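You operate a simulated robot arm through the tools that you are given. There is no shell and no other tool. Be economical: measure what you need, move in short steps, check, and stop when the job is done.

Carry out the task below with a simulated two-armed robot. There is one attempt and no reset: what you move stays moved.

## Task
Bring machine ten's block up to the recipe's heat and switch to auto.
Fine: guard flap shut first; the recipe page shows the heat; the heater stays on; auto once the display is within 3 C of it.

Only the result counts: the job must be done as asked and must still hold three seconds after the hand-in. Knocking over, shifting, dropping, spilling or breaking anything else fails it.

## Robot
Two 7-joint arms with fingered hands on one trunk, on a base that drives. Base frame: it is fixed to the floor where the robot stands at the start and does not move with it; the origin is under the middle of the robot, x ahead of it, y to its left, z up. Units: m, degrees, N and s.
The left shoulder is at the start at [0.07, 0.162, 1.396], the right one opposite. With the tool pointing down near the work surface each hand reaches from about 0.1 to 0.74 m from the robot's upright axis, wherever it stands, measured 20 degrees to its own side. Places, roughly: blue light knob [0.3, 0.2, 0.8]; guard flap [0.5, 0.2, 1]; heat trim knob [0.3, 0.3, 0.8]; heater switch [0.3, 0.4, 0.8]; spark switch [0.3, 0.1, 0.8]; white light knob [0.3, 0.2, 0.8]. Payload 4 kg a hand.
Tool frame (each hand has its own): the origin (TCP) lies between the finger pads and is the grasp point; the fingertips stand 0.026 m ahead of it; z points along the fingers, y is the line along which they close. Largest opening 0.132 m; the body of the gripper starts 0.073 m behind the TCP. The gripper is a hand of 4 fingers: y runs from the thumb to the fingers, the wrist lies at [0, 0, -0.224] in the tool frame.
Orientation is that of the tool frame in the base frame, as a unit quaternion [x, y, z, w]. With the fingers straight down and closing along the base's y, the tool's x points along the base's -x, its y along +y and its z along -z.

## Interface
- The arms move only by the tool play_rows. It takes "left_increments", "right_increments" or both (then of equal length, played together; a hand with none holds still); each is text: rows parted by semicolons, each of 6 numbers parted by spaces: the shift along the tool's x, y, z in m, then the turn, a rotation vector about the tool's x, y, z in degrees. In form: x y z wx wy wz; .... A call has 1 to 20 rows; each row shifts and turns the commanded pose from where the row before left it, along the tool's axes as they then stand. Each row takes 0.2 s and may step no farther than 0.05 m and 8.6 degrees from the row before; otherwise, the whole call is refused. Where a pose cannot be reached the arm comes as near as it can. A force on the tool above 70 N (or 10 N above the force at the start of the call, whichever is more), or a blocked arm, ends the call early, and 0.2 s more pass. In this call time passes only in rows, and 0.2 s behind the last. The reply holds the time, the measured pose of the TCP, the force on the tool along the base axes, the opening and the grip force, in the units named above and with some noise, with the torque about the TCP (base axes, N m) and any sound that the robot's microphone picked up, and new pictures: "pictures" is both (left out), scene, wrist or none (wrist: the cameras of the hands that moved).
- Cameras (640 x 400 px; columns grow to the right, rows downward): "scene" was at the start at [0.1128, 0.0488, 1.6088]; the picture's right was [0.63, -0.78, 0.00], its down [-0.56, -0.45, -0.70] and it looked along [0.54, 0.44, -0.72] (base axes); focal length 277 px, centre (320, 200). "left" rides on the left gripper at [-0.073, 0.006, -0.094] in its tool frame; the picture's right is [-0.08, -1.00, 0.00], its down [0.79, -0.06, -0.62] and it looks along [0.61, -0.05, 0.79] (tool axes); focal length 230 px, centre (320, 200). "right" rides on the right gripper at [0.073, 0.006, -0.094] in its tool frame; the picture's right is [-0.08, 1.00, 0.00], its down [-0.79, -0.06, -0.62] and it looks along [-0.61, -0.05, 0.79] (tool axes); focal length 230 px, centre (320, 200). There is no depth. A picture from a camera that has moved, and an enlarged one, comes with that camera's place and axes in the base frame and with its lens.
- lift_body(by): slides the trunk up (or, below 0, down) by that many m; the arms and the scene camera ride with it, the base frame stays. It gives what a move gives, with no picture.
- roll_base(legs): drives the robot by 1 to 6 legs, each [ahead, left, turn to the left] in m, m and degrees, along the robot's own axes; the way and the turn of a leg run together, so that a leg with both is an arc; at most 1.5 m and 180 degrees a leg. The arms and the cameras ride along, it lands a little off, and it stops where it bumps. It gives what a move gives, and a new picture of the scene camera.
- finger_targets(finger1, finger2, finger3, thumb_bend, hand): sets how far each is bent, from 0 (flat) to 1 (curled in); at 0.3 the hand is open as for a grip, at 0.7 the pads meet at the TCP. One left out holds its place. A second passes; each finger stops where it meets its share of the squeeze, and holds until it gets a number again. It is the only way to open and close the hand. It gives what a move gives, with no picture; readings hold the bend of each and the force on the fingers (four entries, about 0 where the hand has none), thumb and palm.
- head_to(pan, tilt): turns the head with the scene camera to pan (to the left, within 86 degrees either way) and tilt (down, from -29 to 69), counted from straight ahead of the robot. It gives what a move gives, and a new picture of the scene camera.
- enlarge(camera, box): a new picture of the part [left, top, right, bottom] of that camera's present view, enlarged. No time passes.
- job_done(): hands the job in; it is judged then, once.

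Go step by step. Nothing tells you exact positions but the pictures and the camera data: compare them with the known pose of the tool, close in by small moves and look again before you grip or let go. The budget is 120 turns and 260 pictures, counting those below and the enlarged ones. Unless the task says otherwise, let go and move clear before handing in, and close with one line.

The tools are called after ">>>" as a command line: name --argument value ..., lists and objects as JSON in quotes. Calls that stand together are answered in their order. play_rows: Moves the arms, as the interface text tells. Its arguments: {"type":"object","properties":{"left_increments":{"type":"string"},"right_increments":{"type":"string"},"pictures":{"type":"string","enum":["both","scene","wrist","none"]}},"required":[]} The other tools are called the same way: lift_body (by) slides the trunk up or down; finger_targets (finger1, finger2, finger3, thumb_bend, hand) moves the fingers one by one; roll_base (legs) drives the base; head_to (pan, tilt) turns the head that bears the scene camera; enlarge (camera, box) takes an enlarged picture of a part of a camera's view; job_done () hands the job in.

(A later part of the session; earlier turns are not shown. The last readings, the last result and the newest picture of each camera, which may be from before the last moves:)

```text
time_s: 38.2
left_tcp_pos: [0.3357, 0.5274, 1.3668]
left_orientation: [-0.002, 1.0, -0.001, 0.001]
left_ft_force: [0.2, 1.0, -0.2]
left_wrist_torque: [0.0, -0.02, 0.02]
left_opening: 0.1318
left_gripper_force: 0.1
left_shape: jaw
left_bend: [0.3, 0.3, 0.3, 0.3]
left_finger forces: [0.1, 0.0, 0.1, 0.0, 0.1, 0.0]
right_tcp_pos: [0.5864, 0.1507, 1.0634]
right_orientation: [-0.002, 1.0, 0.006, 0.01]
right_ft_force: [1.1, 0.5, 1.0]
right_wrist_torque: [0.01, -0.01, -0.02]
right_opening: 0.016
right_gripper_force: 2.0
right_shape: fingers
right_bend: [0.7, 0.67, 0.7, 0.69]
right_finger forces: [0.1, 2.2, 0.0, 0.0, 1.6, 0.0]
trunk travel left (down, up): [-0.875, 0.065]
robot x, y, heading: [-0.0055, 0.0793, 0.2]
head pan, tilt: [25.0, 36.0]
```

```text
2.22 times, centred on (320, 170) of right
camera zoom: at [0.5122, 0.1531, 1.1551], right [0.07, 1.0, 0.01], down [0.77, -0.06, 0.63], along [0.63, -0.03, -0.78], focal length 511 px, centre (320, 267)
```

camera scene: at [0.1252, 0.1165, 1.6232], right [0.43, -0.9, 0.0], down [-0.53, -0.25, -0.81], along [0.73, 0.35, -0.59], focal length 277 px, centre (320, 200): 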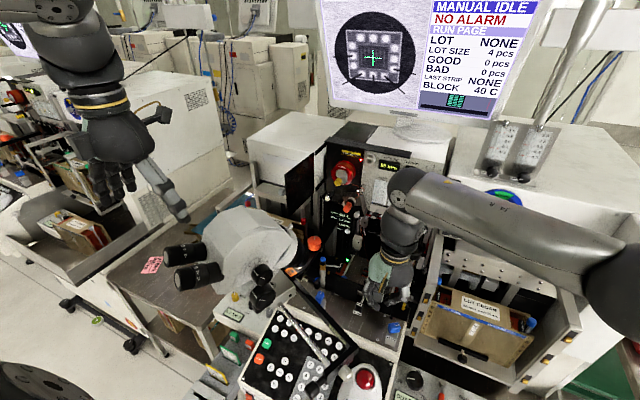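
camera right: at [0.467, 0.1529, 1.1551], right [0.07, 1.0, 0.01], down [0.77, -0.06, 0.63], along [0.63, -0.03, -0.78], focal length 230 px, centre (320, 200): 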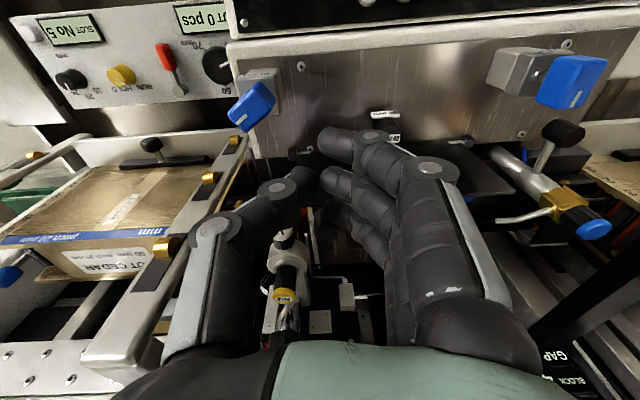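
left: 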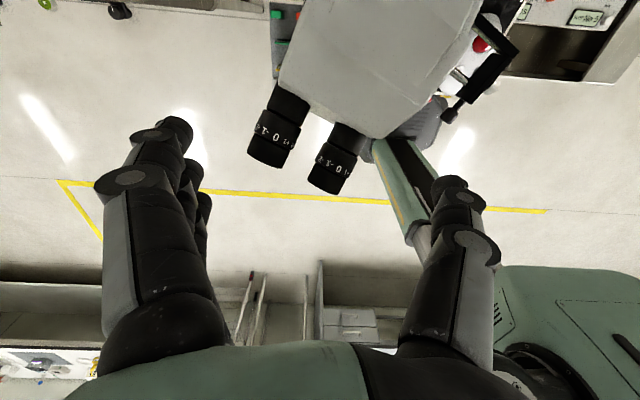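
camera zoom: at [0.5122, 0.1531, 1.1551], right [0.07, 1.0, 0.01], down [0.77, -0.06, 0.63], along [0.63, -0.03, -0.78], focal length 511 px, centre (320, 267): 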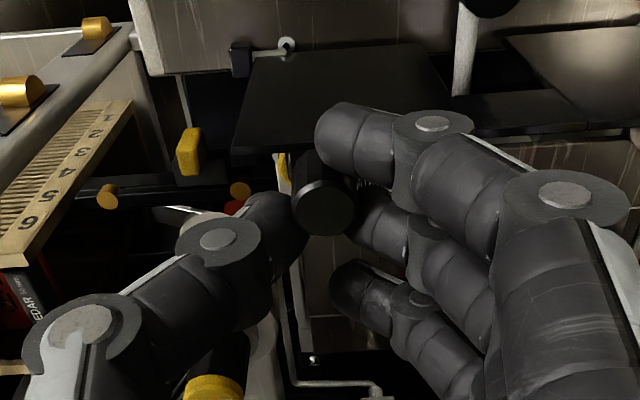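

The handle is pinched again and the flap is around vertical, with no stop felt yet. Nudging further to find the stop.

>>> play_rows --right_increments "-0.005 0 0 0 0 0;-0.005 0 0.0005 0 0 0;-0.005 0 0.0005 0 0 0" --pictures "none"

>>> enlarge --camera "scene" --box '[310, 230, 430, 340]'

>>> enlarge --camera "right" --box '[200, 80, 440, 260]'

```text
time_s: 39.0
left_tcp_pos: [0.3311, 0.527, 1.3664]
left_orientation: [-0.004, 1.0, -0.001, 0.002]
left_ft_force: [-0.5, 0.0, 0.4]
left_wrist_torque: [0.03, 0.0, -0.01]
left_opening: 0.1317
left_gripper_force: 0.0
left_shape: jaw
left_bend: [0.3, 0.3, 0.3, 0.3]
left_finger forces: [0.0, 0.1, 0.0, 0.0, 0.0, 0.0]
right_tcp_pos: [0.6007, 0.1518, 1.0634]
right_orientation: [-0.003, 1.0, 0.007, 0.011]
right_ft_force: [-3.0, 4.4, 2.2]
right_wrist_torque: [0.09, 0.11, -0.05]
right_opening: 0.019
right_gripper_force: 2.5
right_shape: fingers
right_bend: [0.66, 0.7, 0.7, 0.7]
right_finger forces: [4.9, 0.0, 0.0, 0.0, 0.0, 0.0]
trunk travel left (down, up): [-0.875, 0.065]
robot x, y, heading: [-0.0058, 0.0809, 0.1]
head pan, tilt: [25.0, 36.0]
```

```text
3.64 times, centred on (370, 285) of scene
camera zoom: at [0.1236, 0.1176, 1.6233], right [0.43, -0.9, 0.0], down [-0.53, -0.25, -0.81], along [0.73, 0.35, -0.59], focal length 1008 px, centre (138, -109)
```

zoom: 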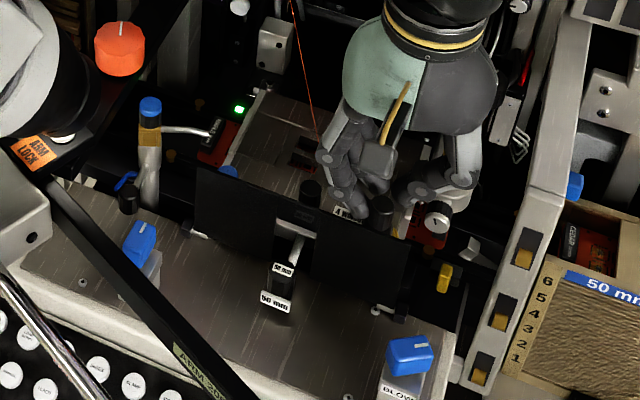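

```text
2.22 times, centred on (320, 170) of right
camera zoom: at [0.526, 0.154, 1.1549], right [0.07, 1.0, 0.01], down [0.77, -0.06, 0.63], along [0.63, -0.03, -0.77], focal length 511 px, centre (320, 267)
```

zoom: 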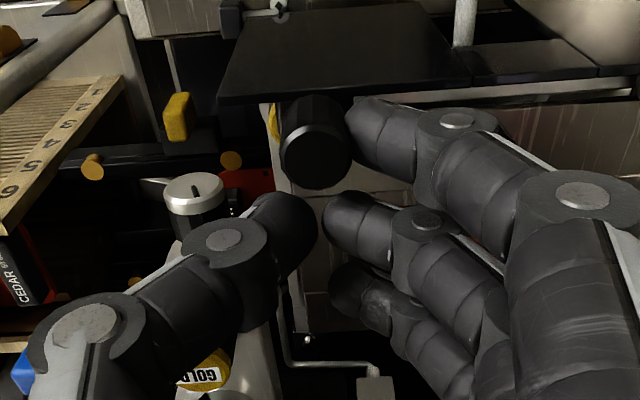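

The flap has stopped at vertical (fingers slid past while it stayed put). Lifting straight up off it, then backing out to inspect the flap and the BLOW knob.

>>> play_rows --right_increments "0 0 -0.03 0 0 0;0 0 -0.04 0 0 0;0.045 0 -0.01 0 0 0;0.045 -0.02 0 0 0 0;0.04 -0.025 0 0 0 0;0.03 -0.02 0 0 0 0" --pictures "both"

>>> enlarge --camera "scene" --box '[310, 230, 430, 340]'

>>> enlarge --camera "right" --box '[240, 80, 440, 240]'

```text
time_s: 40.4
left_tcp_pos: [0.3325, 0.5252, 1.3664]
left_orientation: [-0.003, 1.0, 0.001, 0.002]
left_ft_force: [0.9, -0.4, -0.6]
left_wrist_torque: [0.02, -0.02, -0.03]
left_opening: 0.1319
left_gripper_force: 0.0
left_shape: jaw
left_bend: [0.3, 0.3, 0.3, 0.3]
left_finger forces: [0.0, 0.0, 0.1, 0.0, 0.1, 0.0]
right_tcp_pos: [0.4379, 0.0814, 1.1393]
right_orientation: [-0.003, 1.0, 0.007, 0.009]
right_ft_force: [0.0, 0.4, -0.1]
right_wrist_torque: [0.03, -0.03, 0.02]
right_opening: 0.0146
right_gripper_force: 0.0
right_shape: fingers
right_bend: [0.7, 0.7, 0.7, 0.7]
right_finger forces: [0.0, 0.1, 0.1, 0.0, 0.0, 0.0]
trunk travel left (down, up): [-0.875, 0.065]
robot x, y, heading: [-0.004, 0.0828, 0.3]
head pan, tilt: [25.0, 36.0]
camera scene: at [0.1244, 0.1153, 1.6233], right [0.43, -0.9, 0.0], down [-0.53, -0.25, -0.81], along [0.73, 0.35, -0.59], focal length 277 px, centre (320, 200)
camera right: at [0.3631, 0.084, 1.2318], right [0.07, 1.0, 0.01], down [0.77, -0.06, 0.63], along [0.63, -0.03, -0.78], focal length 230 px, centre (320, 200)
```

scene: 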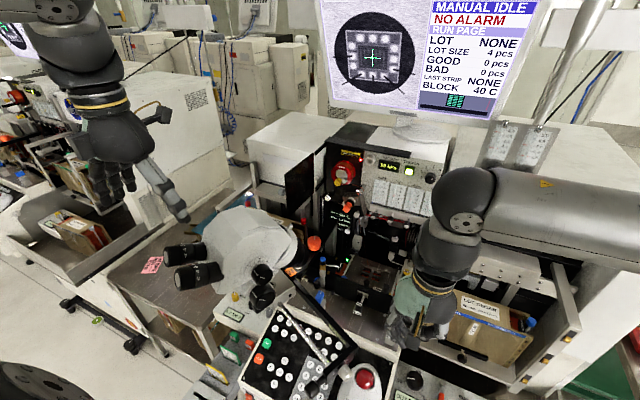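
right: 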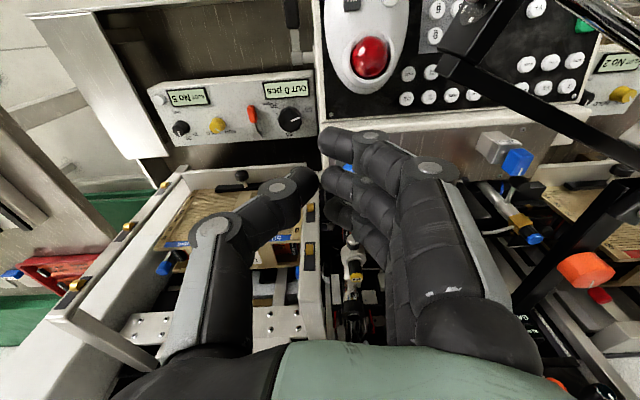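

```text
3.64 times, centred on (370, 285) of scene
camera zoom: at [0.1244, 0.1153, 1.6233], right [0.43, -0.9, 0.0], down [-0.53, -0.25, -0.81], along [0.73, 0.35, -0.59], focal length 1008 px, centre (138, -109)
```

zoom: 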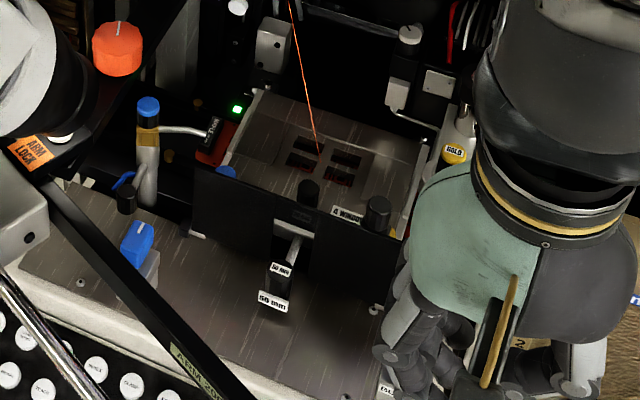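

```text
2.50 times, centred on (340, 160) of right
camera zoom: at [0.3631, 0.084, 1.2318], right [0.07, 1.0, 0.01], down [0.77, -0.06, 0.63], along [0.63, -0.03, -0.78], focal length 575 px, centre (270, 300)
```

zoom: 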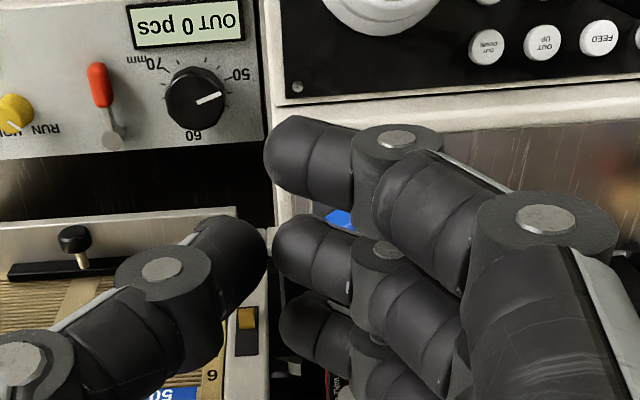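

The flap stands upright with its handle pointing up. Now moving the right hand away from BLOW and viewing it.

>>> play_rows --right_increments "0.02 -0.04 0 0 0 0;0.02 -0.04 0 0 0 0;0 -0.045 0 0 0 0;0 -0.045 0 0 0 0" --pictures "none"

>>> enlarge --camera "scene" --box '[320, 260, 440, 350]'

>>> enlarge --camera "right" --box '[280, 60, 600, 260]'

```text
time_s: 41.4
left_tcp_pos: [0.3323, 0.5225, 1.3674]
left_orientation: [-0.003, 1.0, 0.001, 0.001]
left_ft_force: [0.5, 0.5, 0.6]
left_wrist_torque: [0.03, -0.02, -0.01]
left_opening: 0.1314
left_gripper_force: 0.1
left_shape: jaw
left_bend: [0.3, 0.3, 0.3, 0.3]
left_finger forces: [0.0, 0.1, 0.0, 0.0, 0.1, 0.0]
right_tcp_pos: [0.3986, -0.0871, 1.1364]
right_orientation: [-0.005, 1.0, 0.008, 0.009]
right_ft_force: [-0.1, -0.4, 0.0]
right_wrist_torque: [0.05, 0.0, 0.02]
right_opening: 0.0147
right_gripper_force: 0.0
right_shape: fingers
right_bend: [0.7, 0.7, 0.7, 0.7]
right_finger forces: [0.0, 0.0, 0.1, 0.1, 0.0, 0.1]
trunk travel left (down, up): [-0.875, 0.065]
robot x, y, heading: [-0.0073, 0.0797, 0.6]
head pan, tilt: [25.0, 36.0]
```

```text
4.44 times, centred on (380, 305) of scene
camera zoom: at [0.1243, 0.1132, 1.6234], right [0.43, -0.9, 0.0], down [-0.53, -0.25, -0.81], along [0.73, 0.35, -0.59], focal length 1232 px, centre (53, -267)
```

zoom: 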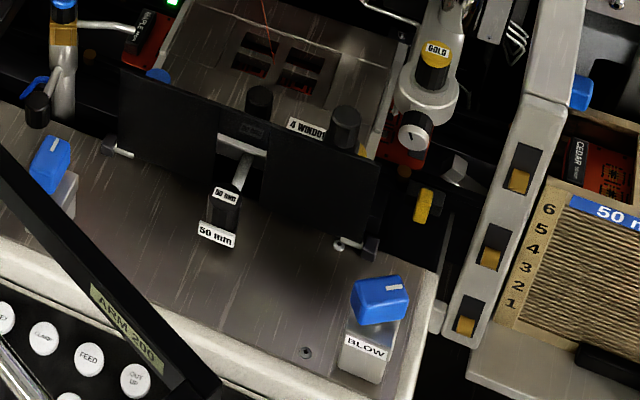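

```text
2.00 times, centred on (440, 160) of right
camera zoom: at [0.3231, -0.0848, 1.2291], right [0.07, 1.0, 0.02], down [0.77, -0.06, 0.63], along [0.63, -0.03, -0.78], focal length 460 px, centre (80, 280)
```

zoom: 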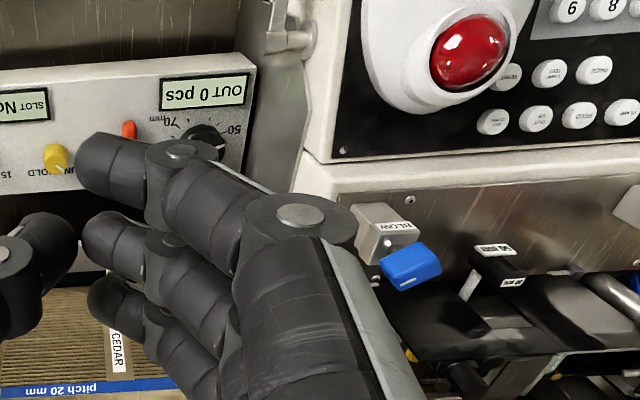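

The BLOW knob (white mark) is rotated about 45–60° clockwise versus before (it was parallel to VAC, mark pointing to +x). I'll get a clean look at it through the open hand.

>>> finger_targets --hand "right" --finger1 0.3 --finger2 0.3 --finger3 0.3 --thumb_bend 0.3

>>> play_rows --right_increments "0 0.045 -0.01 0 0 0;0 0.045 -0.01 0 0 0;0 0.045 0 0 0 0;0 0.045 0 0 0 0" --pictures "wrist"

>>> enlarge --camera "right" --box '[260, 120, 420, 240]'

```text
time_s: 42.4
left_tcp_pos: [0.3332, 0.5268, 1.3649]
left_orientation: [-0.003, 1.0, -0.001, 0.001]
left_ft_force: [-0.5, 0.2, 0.3]
left_wrist_torque: [-0.02, -0.05, 0.02]
left_opening: 0.1316
left_gripper_force: 0.1
left_shape: jaw
left_bend: [0.3, 0.3, 0.3, 0.3]
left_finger forces: [0.1, 0.1, 0.0, 0.0, 0.0, 0.0]
right_tcp_pos: [0.3989, -0.0851, 1.1375]
right_orientation: [-0.003, 1.0, 0.006, 0.009]
right_ft_force: [0.3, 0.4, 0.4]
right_wrist_torque: [-0.01, -0.01, -0.04]
right_opening: 0.1354
right_gripper_force: 0.1
right_shape: fingers
right_bend: [0.3, 0.3, 0.3, 0.3]
right_finger forces: [0.0, 0.0, 0.1, 0.0, 0.0, 0.0]
trunk travel left (down, up): [-0.875, 0.065]
robot x, y, heading: [-0.0044, 0.079, 0.6]
head pan, tilt: [25.0, 36.0]
```

```text
time_s: 43.4
left_tcp_pos: [0.3327, 0.5295, 1.3655]
left_orientation: [-0.002, 1.0, -0.001, 0.002]
left_ft_force: [-0.5, 0.4, 0.3]
left_wrist_torque: [-0.03, -0.01, -0.01]
left_opening: 0.1319
left_gripper_force: 0.0
left_shape: jaw
left_bend: [0.3, 0.3, 0.3, 0.3]
left_finger forces: [0.0, 0.1, 0.1, 0.0, 0.1, 0.0]
right_tcp_pos: [0.3992, 0.098, 1.1573]
right_orientation: [-0.004, 1.0, 0.005, 0.009]
right_ft_force: [-0.3, 0.6, 0.2]
right_wrist_torque: [-0.02, -0.03, 0.04]
right_opening: 0.1358
right_gripper_force: 0.0
right_shape: fingers
right_bend: [0.3, 0.3, 0.3, 0.3]
right_finger forces: [0.1, 0.0, 0.0, 0.0, 0.0, 0.0]
trunk travel left (down, up): [-0.875, 0.065]
robot x, y, heading: [-0.005, 0.0793, 0.2]
head pan, tilt: [25.0, 36.0]
camera right: at [0.3234, 0.0994, 1.2495], right [0.07, 1.0, 0.01], down [0.77, -0.06, 0.63], along [0.63, -0.04, -0.78], focal length 230 px, centre (320, 200)
```

right: 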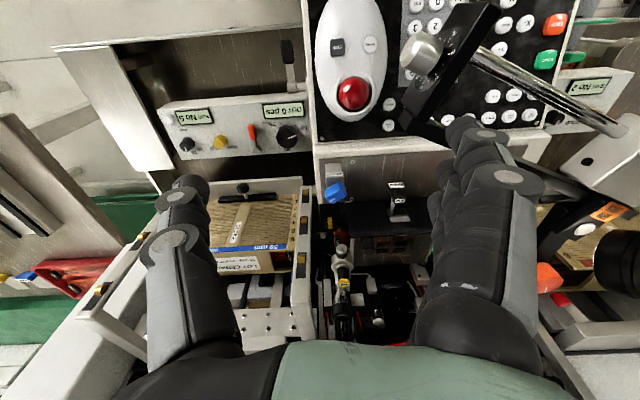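

```text
3.33 times, centred on (340, 180) of right
camera zoom: at [0.3234, 0.0994, 1.2495], right [0.07, 1.0, 0.01], down [0.77, -0.06, 0.63], along [0.63, -0.04, -0.78], focal length 767 px, centre (253, 267)
```

zoom: 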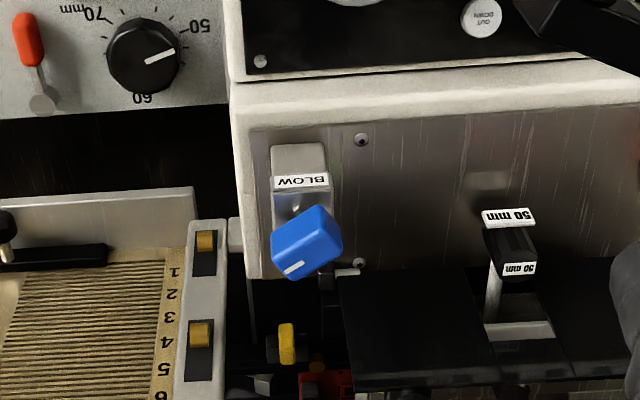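

BLOW's knob centre is near (0.52, 0.11, 0.99), turned about 50° clockwise. I'll straddle it with the hand yawed −49°, pinch and turn it back.

>>> finger_targets --hand "right" --finger1 0.48 --finger2 0.5 --finger3 0.48 --thumb_bend 0.5

>>> play_rows --right_increments "-0.04 0.006 0.01 0 0 0;-0.04 0.006 0.01 0 0 0;-0.041 0 0.01 0 0 0;0 0 0 0 0 8.2;0 0 0 0 0 8.2;0 0 0 0 0 8.2;0 0 0 0 0 8.2;0 0 0 0 0 8.2;0 0 0 0 0 8.2;0 0 0.02 0 0 0" --pictures "both"

>>> enlarge --camera "right" --box '[220, 40, 440, 240]'

>>> enlarge --camera "scene" --box '[340, 250, 440, 340]'

```text
time_s: 44.4
left_tcp_pos: [0.3317, 0.5245, 1.3671]
left_orientation: [-0.003, 1.0, 0.0, 0.001]
left_ft_force: [-0.3, 0.3, -0.1]
left_wrist_torque: [0.01, -0.01, 0.05]
left_opening: 0.1315
left_gripper_force: 0.1
left_shape: jaw
left_bend: [0.3, 0.3, 0.3, 0.3]
left_finger forces: [0.1, 0.0, 0.1, 0.0, 0.0, 0.1]
right_tcp_pos: [0.3983, 0.0933, 1.1571]
right_orientation: [-0.004, 1.0, 0.006, 0.009]
right_ft_force: [0.4, 0.3, 0.8]
right_wrist_torque: [0.03, 0.01, 0.0]
right_opening: 0.0749
right_gripper_force: 0.1
right_shape: fingers
right_bend: [0.48, 0.5, 0.48, 0.5]
right_finger forces: [0.0, 0.0, 0.0, 0.1, 0.0, 0.0]
trunk travel left (down, up): [-0.875, 0.065]
robot x, y, heading: [-0.0077, 0.0831, 0.2]
head pan, tilt: [25.0, 36.0]
```

```text
time_s: 46.6
left_tcp_pos: [0.3339, 0.5261, 1.3653]
left_orientation: [-0.003, 1.0, -0.001, 0.001]
left_ft_force: [0.9, -0.7, -0.4]
left_wrist_torque: [-0.01, 0.02, -0.02]
left_opening: 0.1319
left_gripper_force: 0.0
left_shape: jaw
left_bend: [0.3, 0.3, 0.3, 0.3]
left_finger forces: [0.1, 0.1, 0.1, 0.0, 0.0, 0.0]
right_tcp_pos: [0.523, 0.1029, 1.1094]
right_orientation: [0.415, 0.91, 0.009, 0.005]
right_ft_force: [1.5, 0.1, -0.2]
right_wrist_torque: [0.02, 0.01, -0.02]
right_opening: 0.0747
right_gripper_force: 0.0
right_shape: fingers
right_bend: [0.48, 0.5, 0.48, 0.5]
right_finger forces: [0.0, 0.0, 0.0, 0.0, 0.1, 0.1]
trunk travel left (down, up): [-0.875, 0.065]
robot x, y, heading: [-0.0042, 0.0828, 0.1]
head pan, tilt: [25.0, 36.0]
camera scene: at [0.1261, 0.116, 1.6232], right [0.43, -0.9, 0.0], down [-0.53, -0.25, -0.81], along [0.73, 0.35, -0.59], focal length 277 px, centre (320, 200)
camera right: at [0.4766, 0.1603, 1.2029], right [0.8, 0.6, 0.02], down [0.46, -0.64, 0.62], along [0.38, -0.48, -0.79], focal length 230 px, centre (320, 200)
```

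scene: 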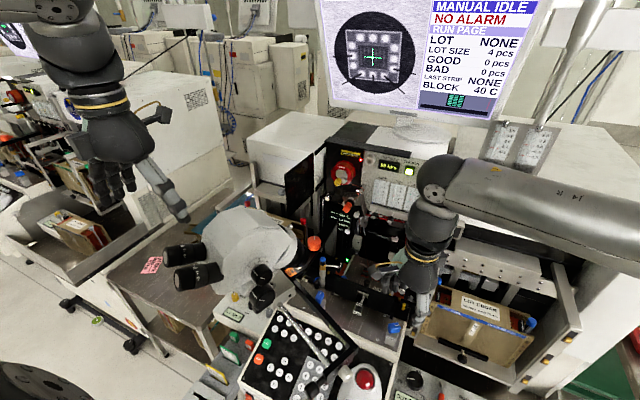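
right: 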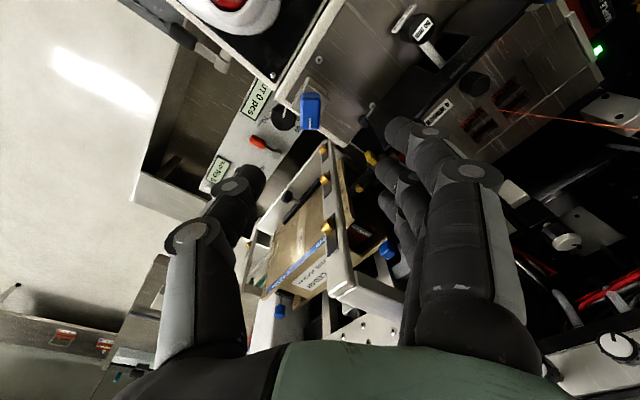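

```text
2.00 times, centred on (330, 140) of right
camera zoom: at [0.4766, 0.1603, 1.2029], right [0.8, 0.6, 0.02], down [0.46, -0.64, 0.62], along [0.38, -0.48, -0.79], focal length 460 px, centre (300, 320)
```

zoom: 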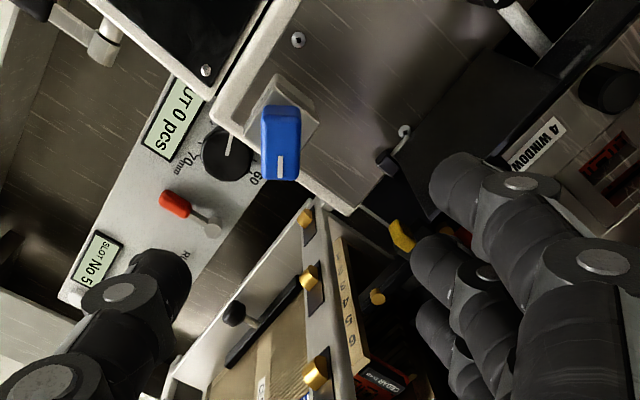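

```text
4.44 times, centred on (390, 295) of scene
camera zoom: at [0.1261, 0.116, 1.6232], right [0.43, -0.9, 0.0], down [-0.53, -0.25, -0.81], along [0.73, 0.35, -0.59], focal length 1232 px, centre (9, -222)
```

zoom: 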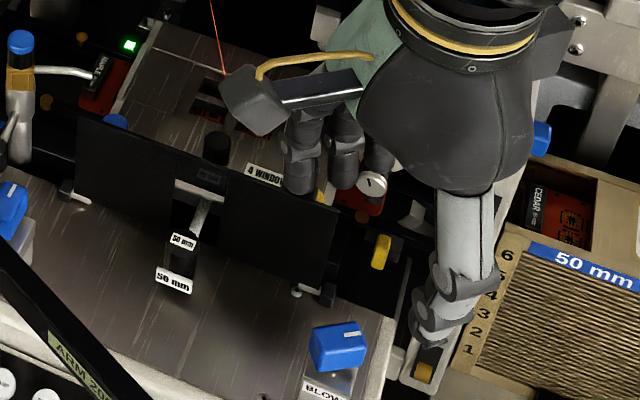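

The knob now appears exactly aligned with the hand frame (so it was turned ≈49°). Centering and lowering around it.

>>> play_rows --right_increments "0.008 -0.0028 0.02 0 0 0;0 0 0.03 0 0 0;0 0 0.03 0 0 0" --pictures "wrist"

>>> enlarge --camera "right" --box '[200, 0, 440, 200]'

>>> enlarge --camera "scene" --box '[340, 250, 440, 340]'

```text
time_s: 47.4
left_tcp_pos: [0.334, 0.5258, 1.3668]
left_orientation: [-0.003, 1.0, 0.0, 0.001]
left_ft_force: [0.5, -0.7, 0.1]
left_wrist_torque: [0.02, -0.03, 0.02]
left_opening: 0.1315
left_gripper_force: 0.1
left_shape: jaw
left_bend: [0.3, 0.3, 0.3, 0.3]
left_finger forces: [0.0, 0.0, 0.1, 0.0, 0.0, 0.0]
right_tcp_pos: [0.516, 0.1073, 1.0313]
right_orientation: [0.413, 0.911, 0.01, 0.005]
right_ft_force: [-1.1, -1.6, -1.4]
right_wrist_torque: [0.01, 0.03, -0.06]
right_opening: 0.0746
right_gripper_force: 0.9
right_shape: fingers
right_bend: [0.48, 0.5, 0.5, 0.5]
right_finger forces: [0.1, 0.0, 2.1, 0.1, 0.1, 0.0]
trunk travel left (down, up): [-0.875, 0.065]
robot x, y, heading: [-0.0067, 0.079, 0.2]
head pan, tilt: [25.0, 36.0]
camera right: at [0.4697, 0.1633, 1.1249], right [0.8, 0.6, 0.02], down [0.46, -0.64, 0.62], along [0.38, -0.48, -0.79], focal length 230 px, centre (320, 200)
```

right: 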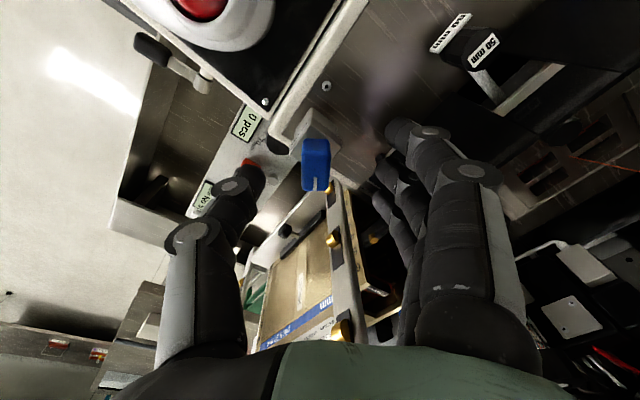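

```text
2.00 times, centred on (320, 100) of right
camera zoom: at [0.4697, 0.1633, 1.1249], right [0.8, 0.6, 0.02], down [0.46, -0.64, 0.62], along [0.38, -0.48, -0.79], focal length 460 px, centre (320, 400)
```

zoom: 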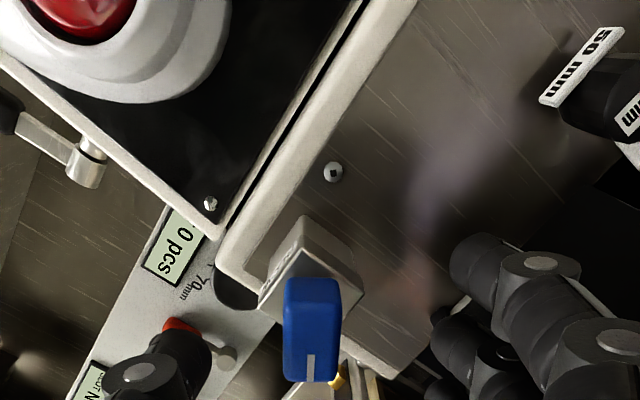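

```text
4.44 times, centred on (390, 295) of scene
camera zoom: at [0.1253, 0.115, 1.6233], right [0.43, -0.9, 0.0], down [-0.53, -0.25, -0.81], along [0.73, 0.35, -0.59], focal length 1232 px, centre (9, -222)
```

zoom: 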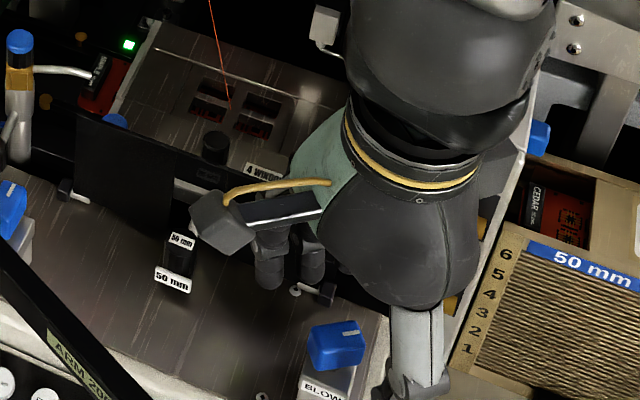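

Finger 3 brushes the flap side lightly, so I curl it, then lower the remaining 3 cm.

>>> finger_targets --hand "right" --finger3 1.0

>>> play_rows --right_increments "0 -0.002 0.012 0 0 0;0 0 0.01 0 0 0;0 0 0.007 0 0 0" --pictures "none"

>>> enlarge --camera "right" --box '[200, 60, 440, 260]'

```text
time_s: 48.4
left_tcp_pos: [0.3335, 0.5264, 1.3657]
left_orientation: [-0.003, 1.0, -0.001, 0.0]
left_ft_force: [-0.3, -0.5, -0.1]
left_wrist_torque: [-0.03, 0.0, 0.02]
left_opening: 0.1318
left_gripper_force: 0.0
left_shape: jaw
left_bend: [0.3, 0.3, 0.3, 0.3]
left_finger forces: [0.0, 0.0, 0.0, 0.0, 0.0, 0.0]
right_tcp_pos: [0.5164, 0.1076, 1.0323]
right_orientation: [0.413, 0.91, 0.01, 0.005]
right_ft_force: [0.1, 0.3, 0.4]
right_wrist_torque: [-0.04, -0.01, 0.01]
right_opening: 0.0745
right_gripper_force: 0.0
right_shape: fingers
right_bend: [0.48, 0.5, 1.0, 0.5]
right_finger forces: [0.1, 0.0, 0.0, 0.0, 0.0, 0.0]
trunk travel left (down, up): [-0.875, 0.065]
robot x, y, heading: [-0.0081, 0.08, 0.3]
head pan, tilt: [25.0, 36.0]
```

```text
time_s: 49.2
left_tcp_pos: [0.333, 0.526, 1.3657]
left_orientation: [-0.002, 1.0, -0.001, 0.001]
left_ft_force: [0.7, 0.3, 0.5]
left_wrist_torque: [-0.03, -0.03, 0.02]
left_opening: 0.132
left_gripper_force: 0.0
left_shape: jaw
left_bend: [0.3, 0.3, 0.3, 0.3]
left_finger forces: [0.0, 0.0, 0.1, 0.0, 0.0, 0.1]
right_tcp_pos: [0.5139, 0.1083, 1.0015]
right_orientation: [0.413, 0.911, 0.009, 0.006]
right_ft_force: [0.4, 1.1, -0.6]
right_wrist_torque: [0.01, 0.02, -0.01]
right_opening: 0.0749
right_gripper_force: 0.0
right_shape: fingers
right_bend: [0.48, 0.5, 1.0, 0.5]
right_finger forces: [0.0, 0.0, 0.0, 0.0, 0.0, 0.1]
trunk travel left (down, up): [-0.875, 0.065]
robot x, y, heading: [-0.0059, 0.0828, 0.4]
head pan, tilt: [25.0, 36.0]
```

```text
2.00 times, centred on (320, 160) of right
camera zoom: at [0.4691, 0.1649, 1.0951], right [0.8, 0.6, 0.02], down [0.46, -0.64, 0.62], along [0.38, -0.48, -0.79], focal length 460 px, centre (320, 280)
```

zoom: 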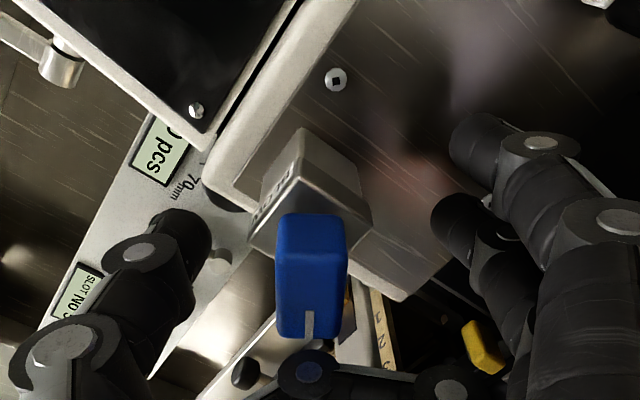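

Knob is about 7 mm further along; shifting and pinching with finger 2 and thumb.

>>> play_rows --right_increments "-0.006 -0.002 0 0 0 0;0 0 0.004 0 0 0" --pictures "none"

>>> finger_targets --hand "right" --finger2 0.72 --thumb_bend 0.7

>>> enlarge --camera "right" --box '[200, 60, 440, 260]'

```text
time_s: 49.8
left_tcp_pos: [0.3331, 0.5261, 1.3657]
left_orientation: [-0.002, 1.0, -0.001, 0.001]
left_ft_force: [0.2, -0.9, 0.3]
left_wrist_torque: [0.01, -0.02, 0.01]
left_opening: 0.1318
left_gripper_force: 0.1
left_shape: jaw
left_bend: [0.3, 0.3, 0.3, 0.3]
left_finger forces: [0.0, 0.1, 0.1, 0.0, 0.1, 0.0]
right_tcp_pos: [0.5181, 0.103, 0.9978]
right_orientation: [0.413, 0.911, 0.01, 0.006]
right_ft_force: [-0.5, 0.1, 0.3]
right_wrist_torque: [0.01, 0.01, -0.03]
right_opening: 0.0748
right_gripper_force: 0.1
right_shape: fingers
right_bend: [0.48, 0.5, 1.0, 0.5]
right_finger forces: [0.0, 0.0, 0.1, 0.1, 0.1, 0.0]
trunk travel left (down, up): [-0.875, 0.065]
robot x, y, heading: [-0.0025, 0.0815, 0.3]
head pan, tilt: [25.0, 36.0]
```

```text
time_s: 50.8
left_tcp_pos: [0.3341, 0.525, 1.3655]
left_orientation: [-0.002, 1.0, 0.0, 0.001]
left_ft_force: [0.1, 0.5, 0.4]
left_wrist_torque: [-0.02, -0.05, 0.02]
left_opening: 0.1316
left_gripper_force: 0.1
left_shape: jaw
left_bend: [0.3, 0.3, 0.3, 0.3]
left_finger forces: [0.0, 0.0, 0.0, 0.0, 0.0, 0.0]
right_tcp_pos: [0.5175, 0.1027, 0.9975]
right_orientation: [0.414, 0.91, 0.009, 0.005]
right_ft_force: [1.5, -3.3, -3.9]
right_wrist_torque: [-0.06, -0.04, 0.04]
right_opening: 0.0514
right_gripper_force: 5.2
right_shape: fingers
right_bend: [0.48, 0.68, 1.0, 0.67]
right_finger forces: [0.0, 4.2, 0.0, 0.1, 5.9, 0.0]
trunk travel left (down, up): [-0.875, 0.065]
robot x, y, heading: [-0.0057, 0.0819, 0.2]
head pan, tilt: [25.0, 36.0]
```

```text
2.00 times, centred on (320, 160) of right
camera zoom: at [0.4718, 0.1585, 1.0907], right [0.8, 0.6, 0.02], down [0.46, -0.64, 0.62], along [0.38, -0.48, -0.79], focal length 460 px, centre (320, 280)
```

zoom: 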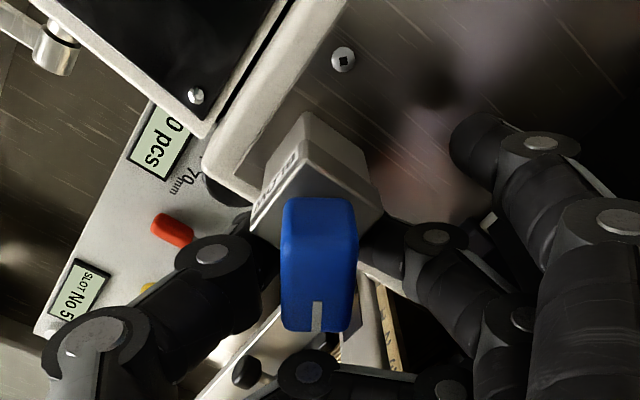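

Pinched. Turning the knob back counter-clockwise by 49°.

>>> play_rows --right_increments "0 0 0 0 0 -7;0 0 0 0 0 -7;0 0 0 0 0 -7;0 0 0 0 0 -7;0 0 0 0 0 -7;0 0 0 0 0 -7;0 0 0 0 0 -7" --pictures "wrist"

>>> enlarge --camera "right" --box '[200, 60, 440, 260]'

>>> enlarge --camera "scene" --box '[320, 250, 440, 340]'

```text
time_s: 52.4
left_tcp_pos: [0.3402, 0.527, 1.3634]
left_orientation: [-0.002, 1.0, -0.001, -0.002]
left_ft_force: [0.1, -0.2, 0.6]
left_wrist_torque: [0.02, 0.01, -0.03]
left_opening: 0.1317
left_gripper_force: 0.0
left_shape: jaw
left_bend: [0.3, 0.3, 0.3, 0.3]
left_finger forces: [0.0, 0.1, 0.0, 0.1, 0.1, 0.0]
right_tcp_pos: [0.527, 0.1042, 0.9959]
right_orientation: [-0.001, 1.0, 0.007, 0.012]
right_ft_force: [41.4, 0.4, 5.1]
right_wrist_torque: [0.03, -0.53, -0.7]
right_opening: 0.0475
right_gripper_force: 22.3
right_shape: fingers
right_bend: [0.48, 0.71, 1.0, 0.69]
right_finger forces: [0.0, 42.1, 0.0, 0.0, 2.8, 0.0]
trunk travel left (down, up): [-0.875, 0.065]
robot x, y, heading: [-0.0068, 0.08, 0.4]
head pan, tilt: [25.0, 36.0]
camera right: at [0.4513, 0.1079, 1.0874], right [0.08, 1.0, 0.01], down [0.77, -0.07, 0.63], along [0.63, -0.04, -0.77], focal length 230 px, centre (320, 200)
```

right: 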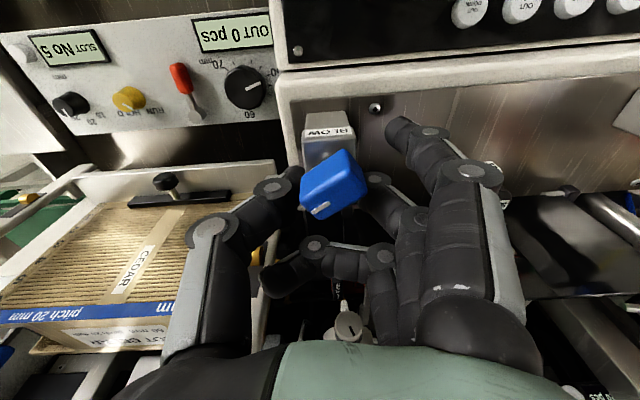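

```text
2.00 times, centred on (320, 160) of right
camera zoom: at [0.4513, 0.1079, 1.0874], right [0.08, 1.0, 0.01], down [0.77, -0.07, 0.63], along [0.63, -0.04, -0.77], focal length 460 px, centre (320, 280)
```

zoom: 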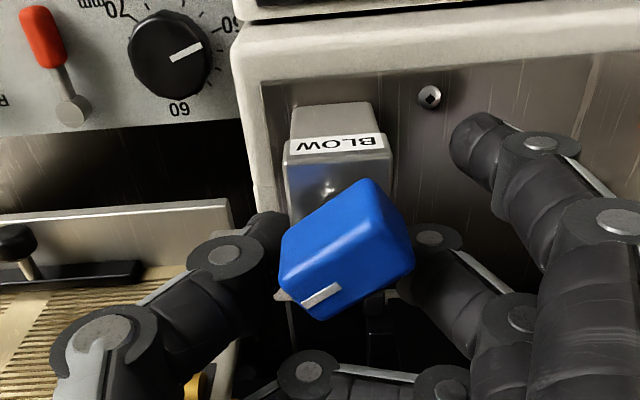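

```text
4.44 times, centred on (380, 295) of scene
camera zoom: at [0.1349, 0.1169, 1.6225], right [0.43, -0.9, 0.0], down [-0.54, -0.25, -0.81], along [0.73, 0.35, -0.59], focal length 1232 px, centre (53, -222)
```

zoom: 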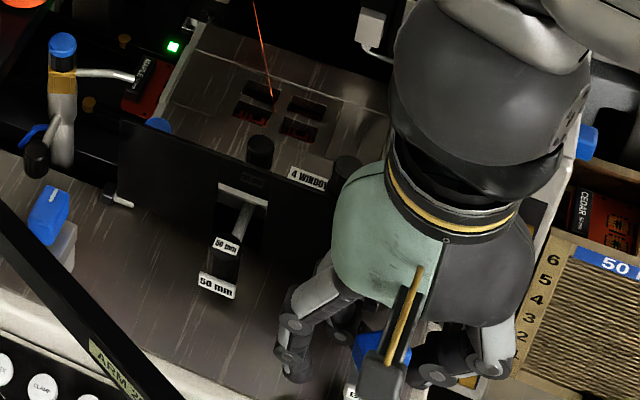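

The pinch slipped; the knob is still turned. Instead I'll use the straight row of fingers as an edge, pushing the knob's near end toward −y until it lies flush again. First releasing and rising.

>>> finger_targets --hand "right" --finger2 0.48 --thumb_bend 0.3

>>> play_rows --right_increments "0 0 -0.03 0 0 0;0 0 -0.03 0 0 0;0.024 0.012 0 0 0 0" --pictures "none"

>>> finger_targets --hand "right" --finger1 0.55 --finger2 0.55 --finger3 0.55

>>> enlarge --camera "right" --box '[200, 60, 440, 260]'

```text
time_s: 53.4
left_tcp_pos: [0.3407, 0.5247, 1.3638]
left_orientation: [-0.003, 1.0, 0.001, -0.002]
left_ft_force: [0.3, 0.0, 0.4]
left_wrist_torque: [0.01, 0.03, -0.03]
left_opening: 0.1318
left_gripper_force: 0.0
left_shape: jaw
left_bend: [0.3, 0.3, 0.3, 0.3]
left_finger forces: [0.0, 0.1, 0.0, 0.1, 0.1, 0.0]
right_tcp_pos: [0.5271, 0.1012, 0.9964]
right_orientation: [0.0, 1.0, 0.005, 0.013]
right_ft_force: [43.7, -6.6, 5.8]
right_wrist_torque: [-0.02, -0.59, -0.91]
right_opening: 0.1069
right_gripper_force: 21.3
right_shape: fingers
right_bend: [0.48, 0.72, 1.0, 0.3]
right_finger forces: [0.0, 43.3, 0.0, 0.0, 0.1, 0.1]
trunk travel left (down, up): [-0.875, 0.065]
robot x, y, heading: [-0.004, 0.0822, 0.4]
head pan, tilt: [25.0, 36.0]
```

```text
time_s: 54.2
left_tcp_pos: [0.3363, 0.5258, 1.3643]
left_orientation: [-0.002, 1.0, -0.001, 0.0]
left_ft_force: [1.0, -0.9, 0.4]
left_wrist_torque: [-0.03, 0.05, 0.0]
left_opening: 0.1319
left_gripper_force: 0.1
left_shape: jaw
left_bend: [0.3, 0.3, 0.3, 0.3]
left_finger forces: [0.0, 0.1, 0.0, 0.0, 0.1, 0.1]
right_tcp_pos: [0.4897, 0.1162, 1.0539]
right_orientation: [-0.003, 1.0, 0.006, 0.007]
right_ft_force: [1.6, 0.0, 0.2]
right_wrist_torque: [0.0, 0.04, -0.05]
right_opening: 0.1067
right_gripper_force: 0.0
right_shape: fingers
right_bend: [0.48, 0.48, 1.0, 0.3]
right_finger forces: [0.0, 0.1, 0.0, 0.0, 0.1, 0.0]
trunk travel left (down, up): [-0.875, 0.065]
robot x, y, heading: [-0.0048, 0.0792, 0.3]
head pan, tilt: [25.0, 36.0]
```

```text
time_s: 55.2
left_tcp_pos: [0.3319, 0.5254, 1.3653]
left_orientation: [-0.003, 1.0, 0.0, 0.001]
left_ft_force: [0.2, -0.2, 0.5]
left_wrist_torque: [0.0, -0.02, -0.04]
left_opening: 0.1319
left_gripper_force: 0.1
left_shape: jaw
left_bend: [0.3, 0.3, 0.3, 0.3]
left_finger forces: [0.0, 0.0, 0.1, 0.0, 0.0, 0.0]
right_tcp_pos: [0.4884, 0.1151, 1.0571]
right_orientation: [-0.002, 1.0, 0.006, 0.01]
right_ft_force: [0.5, 0.3, 0.2]
right_wrist_torque: [0.0, -0.03, 0.01]
right_opening: 0.0958
right_gripper_force: 0.0
right_shape: fingers
right_bend: [0.55, 0.55, 0.55, 0.3]
right_finger forces: [0.0, 0.1, 0.0, 0.0, 0.1, 0.1]
trunk travel left (down, up): [-0.875, 0.065]
robot x, y, heading: [-0.0036, 0.082, 0.3]
head pan, tilt: [25.0, 36.0]
```

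```text
2.00 times, centred on (320, 160) of right
camera zoom: at [0.4141, 0.1181, 1.1475], right [0.07, 1.0, 0.01], down [0.77, -0.07, 0.63], along [0.63, -0.04, -0.78], focal length 460 px, centre (320, 280)
```

zoom: 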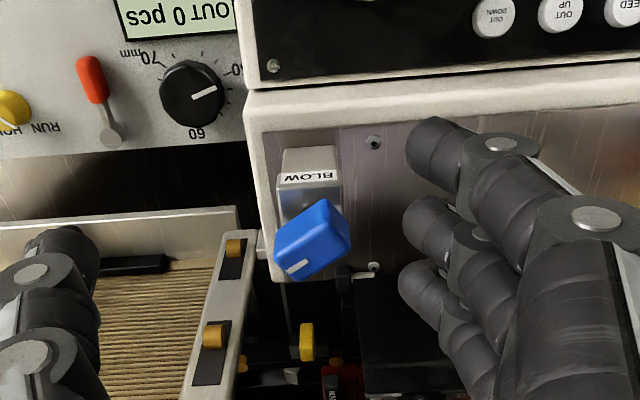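

Now lowering beside the knob with the finger row on its +y side, then pushing toward −y gently.

>>> play_rows --right_increments "-0.011 0.004 0.02 0 0 0;0 0 0.025 0 0 0;0 0 0.017 0 0 0;0 -0.01 0 0 0 0;0 -0.008 0 0 0 0;0 -0.005 0 0 0 0" --pictures "none"

>>> enlarge --camera "right" --box '[200, 60, 440, 260]'

```text
time_s: 56.6
left_tcp_pos: [0.3328, 0.5261, 1.3656]
left_orientation: [-0.003, 1.0, -0.001, 0.0]
left_ft_force: [-0.6, 0.3, 0.4]
left_wrist_torque: [0.02, 0.0, 0.0]
left_opening: 0.1318
left_gripper_force: 0.0
left_shape: jaw
left_bend: [0.3, 0.3, 0.3, 0.3]
left_finger forces: [0.0, 0.1, 0.0, 0.0, 0.0, 0.0]
right_tcp_pos: [0.5044, 0.097, 0.9941]
right_orientation: [-0.002, 1.0, 0.006, 0.01]
right_ft_force: [-0.2, 1.1, 0.6]
right_wrist_torque: [0.05, 0.02, -0.03]
right_opening: 0.0954
right_gripper_force: 0.1
right_shape: fingers
right_bend: [0.55, 0.54, 0.55, 0.3]
right_finger forces: [0.1, 0.7, 0.2, 0.0, 0.1, 0.0]
trunk travel left (down, up): [-0.875, 0.065]
robot x, y, heading: [-0.0059, 0.0823, 0.2]
head pan, tilt: [25.0, 36.0]
```

```text
2.00 times, centred on (320, 160) of right
camera zoom: at [0.4286, 0.0997, 1.0863], right [0.07, 1.0, 0.01], down [0.77, -0.07, 0.63], along [0.63, -0.03, -0.78], focal length 460 px, centre (320, 280)
```

zoom: 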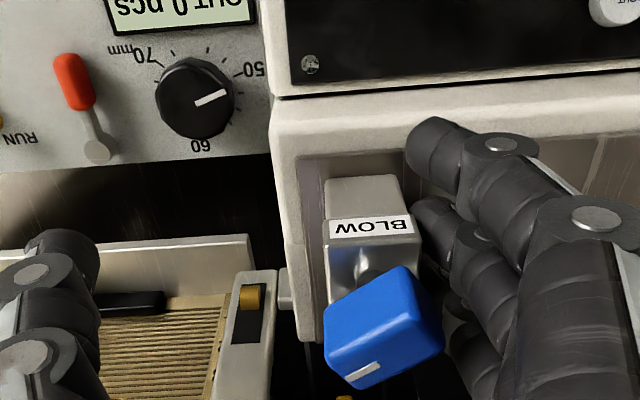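

>>> play_rows --right_increments "-0.006 0 0 0 0 0;0 -0.004 0 0 0 0;0 -0.004 0 0 0 0;0 -0.004 0 0 0 0" --pictures "none"

>>> enlarge --camera "right" --box '[200, 60, 440, 260]'

>>> enlarge --camera "scene" --box '[320, 250, 440, 340]'

```text
time_s: 57.6
left_tcp_pos: [0.3325, 0.5266, 1.3652]
left_orientation: [-0.003, 1.0, -0.001, 0.001]
left_ft_force: [-0.6, 0.6, 0.5]
left_wrist_torque: [0.0, -0.01, 0.01]
left_opening: 0.1321
left_gripper_force: 0.0
left_shape: jaw
left_bend: [0.3, 0.3, 0.3, 0.3]
left_finger forces: [0.1, 0.0, 0.1, 0.0, 0.1, 0.1]
right_tcp_pos: [0.509, 0.0861, 0.9945]
right_orientation: [-0.003, 1.0, 0.007, 0.01]
right_ft_force: [0.3, 5.1, 0.1]
right_wrist_torque: [0.15, 0.01, 0.0]
right_opening: 0.0954
right_gripper_force: 2.3
right_shape: fingers
right_bend: [0.55, 0.49, 0.55, 0.3]
right_finger forces: [0.0, 5.3, 0.0, 0.0, 0.0, 0.1]
trunk travel left (down, up): [-0.875, 0.065]
robot x, y, heading: [-0.003, 0.0793, 0.3]
head pan, tilt: [25.0, 36.0]
```

```text
2.00 times, centred on (320, 160) of right
camera zoom: at [0.4347, 0.0893, 1.0869], right [0.07, 1.0, 0.01], down [0.77, -0.07, 0.63], along [0.63, -0.03, -0.78], focal length 460 px, centre (320, 280)
```

zoom: 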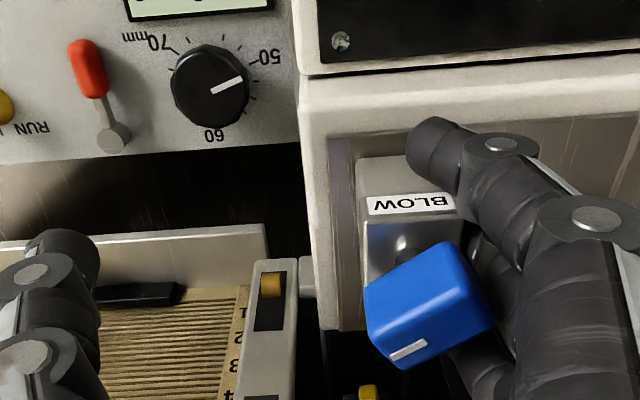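

```text
4.44 times, centred on (380, 295) of scene
camera zoom: at [0.1253, 0.1176, 1.6232], right [0.43, -0.9, 0.0], down [-0.53, -0.25, -0.81], along [0.73, 0.35, -0.59], focal length 1232 px, centre (53, -222)
```

zoom: 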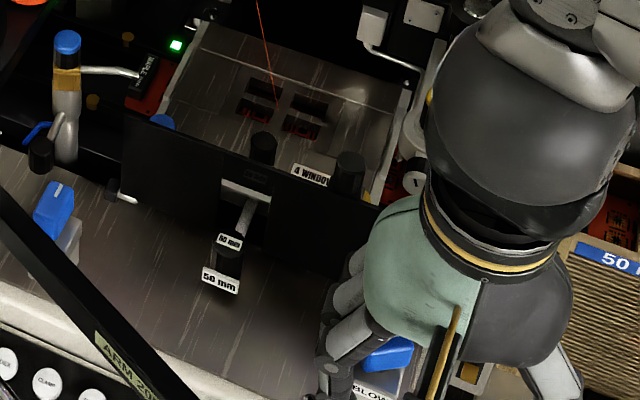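

The push was on the knob's end face, so it gave little torque. I'll instead close the fingers into one blunt rod and slide it forward (+x) along the knob's −y side, which cams the pointer end back to +x.

>>> play_rows --right_increments "0 0.012 0 0 0 0;0 0 -0.03 0 0 0;0 0 -0.03 0 0 0;0.03 -0.01 0 0 0 0;0.021 -0.006 0 0 0 0" --pictures "none"

>>> finger_targets --hand "right" --finger1 0.7 --finger2 0.7 --finger3 0.7 --thumb_bend 0.7

>>> enlarge --camera "right" --box '[200, 60, 440, 260]'

>>> enlarge --camera "scene" --box '[350, 270, 430, 340]'

```text
time_s: 58.8
left_tcp_pos: [0.3329, 0.5264, 1.3654]
left_orientation: [-0.003, 1.0, -0.001, 0.002]
left_ft_force: [0.4, 0.7, 0.6]
left_wrist_torque: [0.0, 0.03, 0.01]
left_opening: 0.1318
left_gripper_force: 0.2
left_shape: jaw
left_bend: [0.3, 0.3, 0.3, 0.3]
left_finger forces: [0.0, 0.0, 0.0, 0.1, 0.1, 0.1]
right_tcp_pos: [0.4585, 0.0806, 1.0537]
right_orientation: [-0.002, 1.0, 0.005, 0.01]
right_ft_force: [0.1, 0.1, 0.0]
right_wrist_torque: [0.02, 0.01, -0.01]
right_opening: 0.0956
right_gripper_force: 0.0
right_shape: fingers
right_bend: [0.55, 0.55, 0.55, 0.3]
right_finger forces: [0.1, 0.1, 0.0, 0.1, 0.1, 0.0]
trunk travel left (down, up): [-0.875, 0.065]
robot x, y, heading: [-0.0025, 0.0803, 0.4]
head pan, tilt: [25.0, 36.0]
```

```text
time_s: 59.8
left_tcp_pos: [0.3335, 0.5262, 1.3657]
left_orientation: [-0.003, 1.0, -0.001, 0.0]
left_ft_force: [0.4, 0.2, -0.1]
left_wrist_torque: [0.02, -0.02, -0.01]
left_opening: 0.1319
left_gripper_force: 0.2
left_shape: jaw
left_bend: [0.3, 0.3, 0.3, 0.3]
left_finger forces: [0.0, 0.0, 0.0, 0.0, 0.0, 0.1]
right_tcp_pos: [0.458, 0.0817, 1.0532]
right_orientation: [-0.002, 1.0, 0.006, 0.008]
right_ft_force: [-0.8, -0.4, -0.6]
right_wrist_torque: [0.01, -0.01, 0.0]
right_opening: 0.0146
right_gripper_force: 0.0
right_shape: fingers
right_bend: [0.7, 0.7, 0.7, 0.7]
right_finger forces: [0.1, 0.0, 0.0, 0.1, 0.1, 0.0]
trunk travel left (down, up): [-0.875, 0.065]
robot x, y, heading: [-0.0079, 0.0801, 0.1]
head pan, tilt: [25.0, 36.0]
```

```text
2.00 times, centred on (320, 160) of right
camera zoom: at [0.3833, 0.0841, 1.1458], right [0.07, 1.0, 0.01], down [0.77, -0.07, 0.63], along [0.63, -0.04, -0.78], focal length 460 px, centre (320, 280)
```

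zoom: 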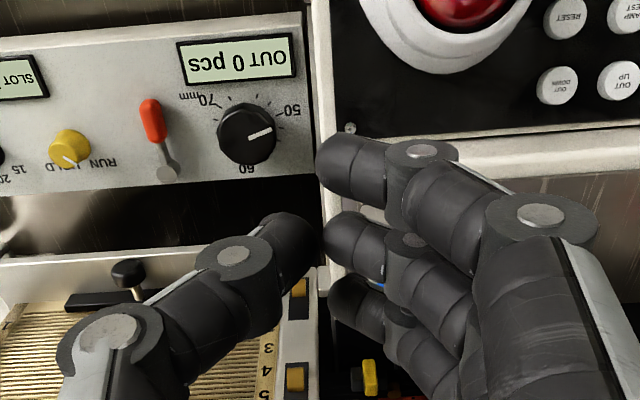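

```text
5.71 times, centred on (390, 305) of scene
camera zoom: at [0.1253, 0.1163, 1.6232], right [0.43, -0.9, 0.0], down [-0.53, -0.25, -0.81], along [0.73, 0.35, -0.59], focal length 1584 px, centre (-80, -400)
```

zoom: 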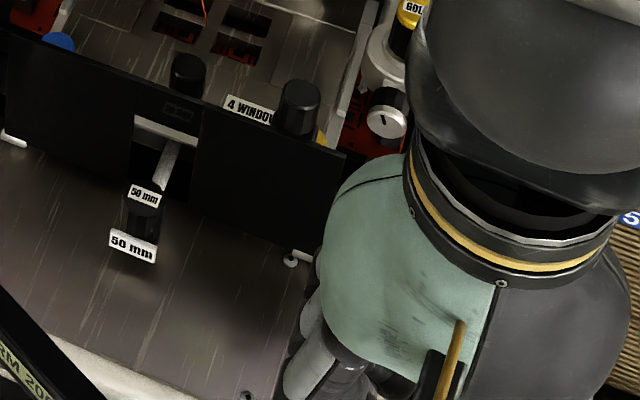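

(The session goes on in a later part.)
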